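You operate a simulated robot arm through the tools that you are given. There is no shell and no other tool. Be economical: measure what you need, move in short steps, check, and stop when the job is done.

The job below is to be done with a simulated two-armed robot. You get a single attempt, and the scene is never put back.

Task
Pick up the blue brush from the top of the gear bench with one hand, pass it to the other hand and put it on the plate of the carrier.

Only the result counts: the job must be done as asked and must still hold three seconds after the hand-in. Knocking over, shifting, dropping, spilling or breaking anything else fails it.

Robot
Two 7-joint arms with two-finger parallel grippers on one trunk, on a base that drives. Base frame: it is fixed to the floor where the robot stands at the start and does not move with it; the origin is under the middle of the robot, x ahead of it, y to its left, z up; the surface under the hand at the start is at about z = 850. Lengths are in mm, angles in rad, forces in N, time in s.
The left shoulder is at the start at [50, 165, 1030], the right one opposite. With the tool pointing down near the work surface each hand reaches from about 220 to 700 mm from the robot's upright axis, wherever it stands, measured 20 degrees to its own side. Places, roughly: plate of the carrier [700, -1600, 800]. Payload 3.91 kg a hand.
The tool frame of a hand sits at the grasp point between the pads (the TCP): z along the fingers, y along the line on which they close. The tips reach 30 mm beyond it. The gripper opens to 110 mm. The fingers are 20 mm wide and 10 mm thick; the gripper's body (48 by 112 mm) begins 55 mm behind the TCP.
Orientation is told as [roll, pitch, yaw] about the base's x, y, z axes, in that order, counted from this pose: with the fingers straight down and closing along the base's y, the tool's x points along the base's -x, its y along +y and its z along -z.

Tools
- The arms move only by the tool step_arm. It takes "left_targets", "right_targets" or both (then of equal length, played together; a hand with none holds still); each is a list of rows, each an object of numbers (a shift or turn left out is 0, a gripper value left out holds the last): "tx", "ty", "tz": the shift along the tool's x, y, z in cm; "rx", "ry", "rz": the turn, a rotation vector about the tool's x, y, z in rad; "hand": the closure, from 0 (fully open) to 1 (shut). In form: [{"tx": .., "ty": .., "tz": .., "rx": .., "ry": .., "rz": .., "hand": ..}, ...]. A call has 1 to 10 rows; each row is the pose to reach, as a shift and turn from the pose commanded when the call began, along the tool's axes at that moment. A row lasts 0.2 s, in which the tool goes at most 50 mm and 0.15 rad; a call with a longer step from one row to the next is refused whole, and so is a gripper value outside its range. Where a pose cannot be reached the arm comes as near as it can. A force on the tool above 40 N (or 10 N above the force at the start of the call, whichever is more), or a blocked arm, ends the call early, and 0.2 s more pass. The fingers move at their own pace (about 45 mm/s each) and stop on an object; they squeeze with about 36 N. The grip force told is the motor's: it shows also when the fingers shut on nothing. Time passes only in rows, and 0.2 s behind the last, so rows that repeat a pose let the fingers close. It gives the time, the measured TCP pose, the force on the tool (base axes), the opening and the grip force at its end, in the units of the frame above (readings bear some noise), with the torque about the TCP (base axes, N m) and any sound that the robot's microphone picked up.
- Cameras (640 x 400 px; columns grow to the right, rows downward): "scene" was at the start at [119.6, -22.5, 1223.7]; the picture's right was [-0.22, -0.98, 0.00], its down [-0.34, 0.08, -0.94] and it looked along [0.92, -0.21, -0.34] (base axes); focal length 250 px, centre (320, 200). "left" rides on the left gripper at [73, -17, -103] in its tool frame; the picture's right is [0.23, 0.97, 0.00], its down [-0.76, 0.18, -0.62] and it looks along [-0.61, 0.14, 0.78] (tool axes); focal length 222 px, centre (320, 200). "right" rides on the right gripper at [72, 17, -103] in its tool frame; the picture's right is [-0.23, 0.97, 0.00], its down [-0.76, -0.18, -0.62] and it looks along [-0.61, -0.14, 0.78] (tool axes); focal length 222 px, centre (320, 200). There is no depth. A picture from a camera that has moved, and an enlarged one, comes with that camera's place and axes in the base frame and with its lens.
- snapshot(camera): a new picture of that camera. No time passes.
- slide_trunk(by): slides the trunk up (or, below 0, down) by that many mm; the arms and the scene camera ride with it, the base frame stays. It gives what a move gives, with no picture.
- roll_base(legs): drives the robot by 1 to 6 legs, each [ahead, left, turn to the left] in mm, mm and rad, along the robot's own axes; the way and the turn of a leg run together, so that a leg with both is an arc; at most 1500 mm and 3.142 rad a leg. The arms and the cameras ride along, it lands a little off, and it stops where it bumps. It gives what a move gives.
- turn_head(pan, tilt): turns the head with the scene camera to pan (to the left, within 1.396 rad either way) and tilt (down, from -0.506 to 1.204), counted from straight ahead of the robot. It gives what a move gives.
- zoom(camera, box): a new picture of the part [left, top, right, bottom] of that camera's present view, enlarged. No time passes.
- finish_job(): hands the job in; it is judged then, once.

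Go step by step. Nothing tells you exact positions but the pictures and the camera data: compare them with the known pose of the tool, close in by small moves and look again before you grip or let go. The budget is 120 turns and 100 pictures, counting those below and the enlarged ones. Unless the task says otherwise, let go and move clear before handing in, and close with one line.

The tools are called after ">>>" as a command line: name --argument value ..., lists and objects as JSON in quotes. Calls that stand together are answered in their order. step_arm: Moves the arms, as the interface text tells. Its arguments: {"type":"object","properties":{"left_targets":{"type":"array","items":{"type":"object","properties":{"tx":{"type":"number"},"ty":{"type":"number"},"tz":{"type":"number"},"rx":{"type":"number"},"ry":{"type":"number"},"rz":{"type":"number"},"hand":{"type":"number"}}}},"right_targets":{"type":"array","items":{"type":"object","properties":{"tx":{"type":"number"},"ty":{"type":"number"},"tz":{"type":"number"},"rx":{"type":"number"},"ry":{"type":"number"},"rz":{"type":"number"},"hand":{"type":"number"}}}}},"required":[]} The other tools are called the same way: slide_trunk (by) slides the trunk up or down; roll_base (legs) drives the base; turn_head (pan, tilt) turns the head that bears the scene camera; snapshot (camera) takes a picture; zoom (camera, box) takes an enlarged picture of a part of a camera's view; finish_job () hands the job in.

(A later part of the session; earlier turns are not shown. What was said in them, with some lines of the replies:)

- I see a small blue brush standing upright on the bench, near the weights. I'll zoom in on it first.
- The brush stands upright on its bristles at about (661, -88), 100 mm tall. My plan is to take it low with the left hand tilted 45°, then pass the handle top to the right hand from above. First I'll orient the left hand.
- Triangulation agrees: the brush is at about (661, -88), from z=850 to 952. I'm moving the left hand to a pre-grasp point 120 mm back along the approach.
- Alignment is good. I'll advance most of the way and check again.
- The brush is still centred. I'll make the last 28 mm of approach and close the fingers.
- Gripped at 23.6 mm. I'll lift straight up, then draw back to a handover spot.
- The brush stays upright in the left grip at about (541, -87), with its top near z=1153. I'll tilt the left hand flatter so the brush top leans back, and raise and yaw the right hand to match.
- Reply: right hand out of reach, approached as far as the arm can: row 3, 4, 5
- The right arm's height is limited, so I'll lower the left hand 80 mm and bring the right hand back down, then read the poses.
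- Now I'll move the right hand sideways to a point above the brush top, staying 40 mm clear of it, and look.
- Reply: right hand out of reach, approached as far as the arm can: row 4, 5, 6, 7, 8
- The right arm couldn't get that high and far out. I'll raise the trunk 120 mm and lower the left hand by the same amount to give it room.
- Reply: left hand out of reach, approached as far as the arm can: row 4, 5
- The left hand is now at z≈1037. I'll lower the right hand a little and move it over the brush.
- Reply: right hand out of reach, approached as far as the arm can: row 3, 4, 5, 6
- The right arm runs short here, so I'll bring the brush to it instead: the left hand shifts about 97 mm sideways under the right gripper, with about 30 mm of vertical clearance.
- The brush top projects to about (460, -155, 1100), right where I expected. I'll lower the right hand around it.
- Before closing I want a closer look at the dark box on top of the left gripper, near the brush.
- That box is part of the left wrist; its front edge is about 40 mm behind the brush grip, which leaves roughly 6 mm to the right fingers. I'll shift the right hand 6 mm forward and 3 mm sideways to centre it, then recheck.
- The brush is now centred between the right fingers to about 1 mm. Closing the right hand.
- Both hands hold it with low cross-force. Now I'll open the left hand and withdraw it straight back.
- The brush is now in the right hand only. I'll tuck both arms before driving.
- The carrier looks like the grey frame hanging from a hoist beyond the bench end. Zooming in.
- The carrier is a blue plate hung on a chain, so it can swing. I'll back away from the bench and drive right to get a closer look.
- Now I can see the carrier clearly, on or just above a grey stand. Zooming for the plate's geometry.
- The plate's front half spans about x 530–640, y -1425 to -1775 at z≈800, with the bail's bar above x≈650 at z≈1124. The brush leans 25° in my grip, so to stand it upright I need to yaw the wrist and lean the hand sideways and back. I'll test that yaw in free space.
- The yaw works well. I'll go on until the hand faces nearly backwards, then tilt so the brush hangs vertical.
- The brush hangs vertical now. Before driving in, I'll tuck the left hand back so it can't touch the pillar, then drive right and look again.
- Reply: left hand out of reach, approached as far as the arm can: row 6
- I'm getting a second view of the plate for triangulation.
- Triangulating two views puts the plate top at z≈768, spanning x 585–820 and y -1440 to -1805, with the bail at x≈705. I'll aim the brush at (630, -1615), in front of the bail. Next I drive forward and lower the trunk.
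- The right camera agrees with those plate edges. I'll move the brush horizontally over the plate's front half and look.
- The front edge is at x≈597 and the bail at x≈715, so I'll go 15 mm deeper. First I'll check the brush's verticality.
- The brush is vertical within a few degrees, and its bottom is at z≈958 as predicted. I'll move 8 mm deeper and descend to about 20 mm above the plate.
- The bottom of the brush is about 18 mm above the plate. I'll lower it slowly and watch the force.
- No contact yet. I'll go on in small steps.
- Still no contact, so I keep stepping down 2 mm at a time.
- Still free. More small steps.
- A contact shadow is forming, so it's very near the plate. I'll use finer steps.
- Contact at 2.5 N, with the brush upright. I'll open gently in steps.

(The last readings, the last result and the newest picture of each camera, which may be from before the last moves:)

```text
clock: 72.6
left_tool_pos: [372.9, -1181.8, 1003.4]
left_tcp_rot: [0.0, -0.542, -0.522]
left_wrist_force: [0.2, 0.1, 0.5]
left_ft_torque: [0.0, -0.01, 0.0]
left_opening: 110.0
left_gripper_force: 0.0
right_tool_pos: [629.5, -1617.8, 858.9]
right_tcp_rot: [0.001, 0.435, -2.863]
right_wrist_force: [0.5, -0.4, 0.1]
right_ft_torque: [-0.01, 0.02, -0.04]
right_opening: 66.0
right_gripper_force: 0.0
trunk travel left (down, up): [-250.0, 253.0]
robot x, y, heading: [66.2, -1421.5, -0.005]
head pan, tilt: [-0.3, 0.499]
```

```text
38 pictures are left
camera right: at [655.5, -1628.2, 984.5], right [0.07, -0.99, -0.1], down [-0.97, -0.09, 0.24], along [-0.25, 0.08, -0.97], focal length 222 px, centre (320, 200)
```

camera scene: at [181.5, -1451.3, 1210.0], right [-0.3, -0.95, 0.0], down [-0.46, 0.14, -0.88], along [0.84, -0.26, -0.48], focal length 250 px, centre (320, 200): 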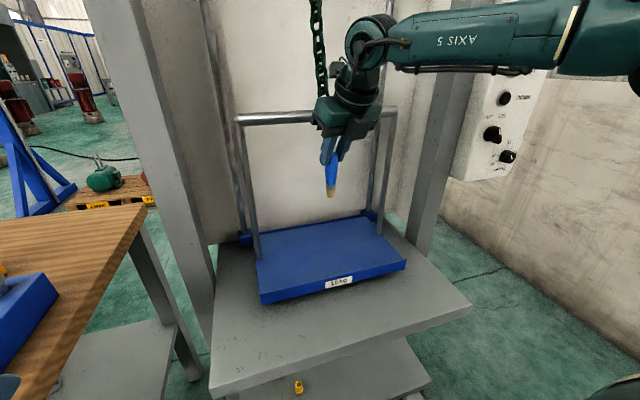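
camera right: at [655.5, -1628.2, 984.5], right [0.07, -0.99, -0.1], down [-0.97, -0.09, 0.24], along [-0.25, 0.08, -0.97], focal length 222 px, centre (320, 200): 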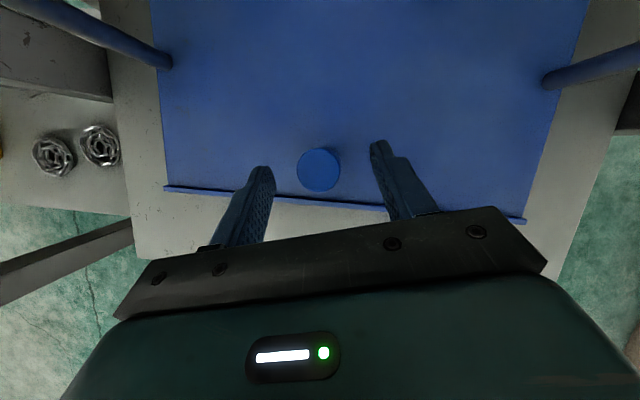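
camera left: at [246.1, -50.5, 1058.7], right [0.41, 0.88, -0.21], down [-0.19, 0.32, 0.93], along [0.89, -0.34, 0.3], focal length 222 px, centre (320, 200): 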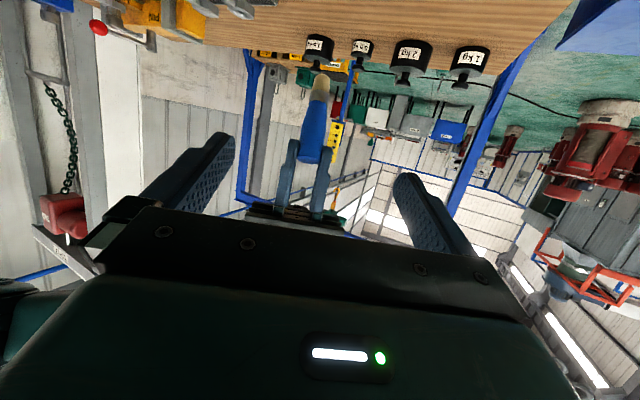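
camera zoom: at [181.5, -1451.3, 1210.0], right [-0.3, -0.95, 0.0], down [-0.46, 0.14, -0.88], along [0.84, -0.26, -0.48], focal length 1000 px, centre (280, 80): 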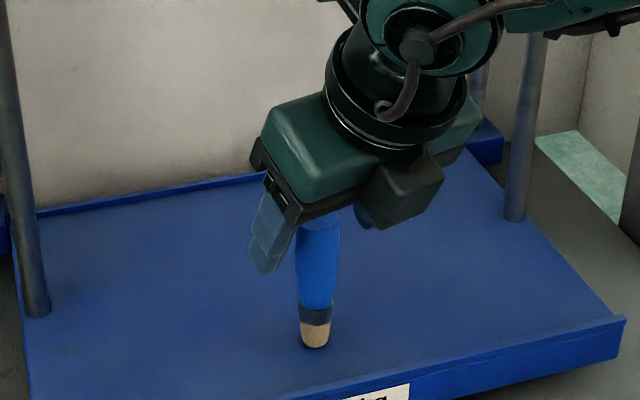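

The brush stands free on its own. I'll withdraw the right hand back along its fingers, clear of the bail.

>>> step_arm --right_targets '[{"tz": -1.5}, {"tz": -4}, {"tz": -7}, {"tz": -10}, {"tz": -14}, {"tz": -17, "tx": -2}, {"tz": -19, "tx": -5}, {"tz": -20, "tx": -9}]'

>>> snapshot --camera "scene"

>>> zoom --camera "scene" --box '[230, 160, 430, 310]'

```text
clock: 74.4
left_tool_pos: [372.2, -1182.6, 1003.5]
left_tcp_rot: [-0.001, -0.541, -0.522]
left_wrist_force: [0.3, 0.1, -0.7]
left_ft_torque: [-0.01, 0.03, 0.0]
left_opening: 109.9
left_gripper_force: 0.1
right_tool_pos: [470.4, -1663.6, 1000.9]
right_tcp_rot: [-0.002, 0.436, -2.863]
right_wrist_force: [0.2, 0.6, 0.4]
right_ft_torque: [0.0, -0.02, -0.01]
right_opening: 65.9
right_gripper_force: 0.1
trunk travel left (down, up): [-250.0, 253.0]
robot x, y, heading: [68.1, -1423.2, -0.002]
head pan, tilt: [-0.3, 0.499]
```

```text
37 pictures are left
camera scene: at [181.2, -1451.5, 1210.0], right [-0.3, -0.95, 0.0], down [-0.46, 0.14, -0.88], along [0.84, -0.26, -0.48], focal length 250 px, centre (320, 200)
```

scene: 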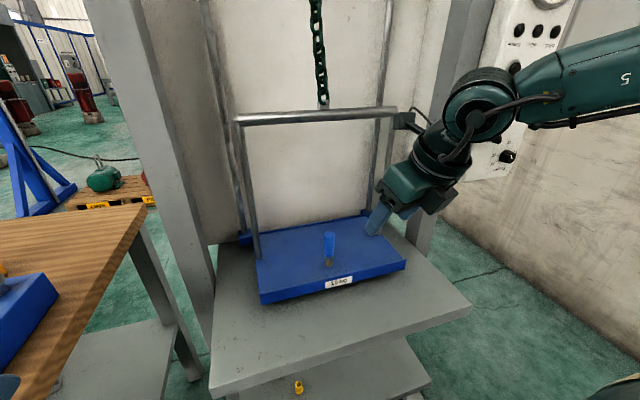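

```text
2.67 times, centred on (330, 235) of scene
camera zoom: at [181.2, -1451.5, 1210.0], right [-0.3, -0.95, 0.0], down [-0.46, 0.14, -0.88], along [0.84, -0.26, -0.48], focal length 666 px, centre (293, 107)
```

zoom: 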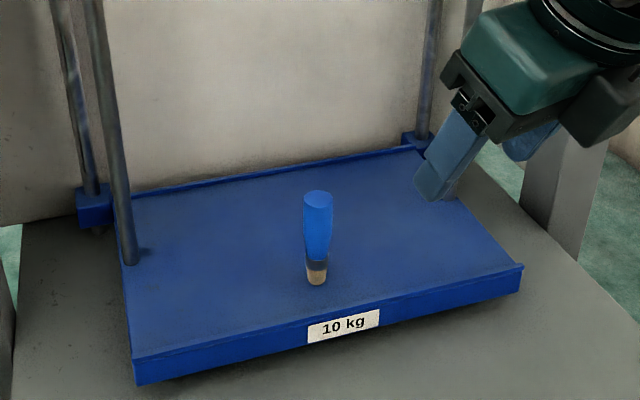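

The brush stands upright on the carrier's plate, and both hands are empty and clear, so I'm handing in.

>>> finish_job

```text
The job is handed in.
```

The blue brush was picked up with the left hand, passed to the right, and now stands upright on the carrier's plate; I saw nothing else disturbed, and the job is handed in.
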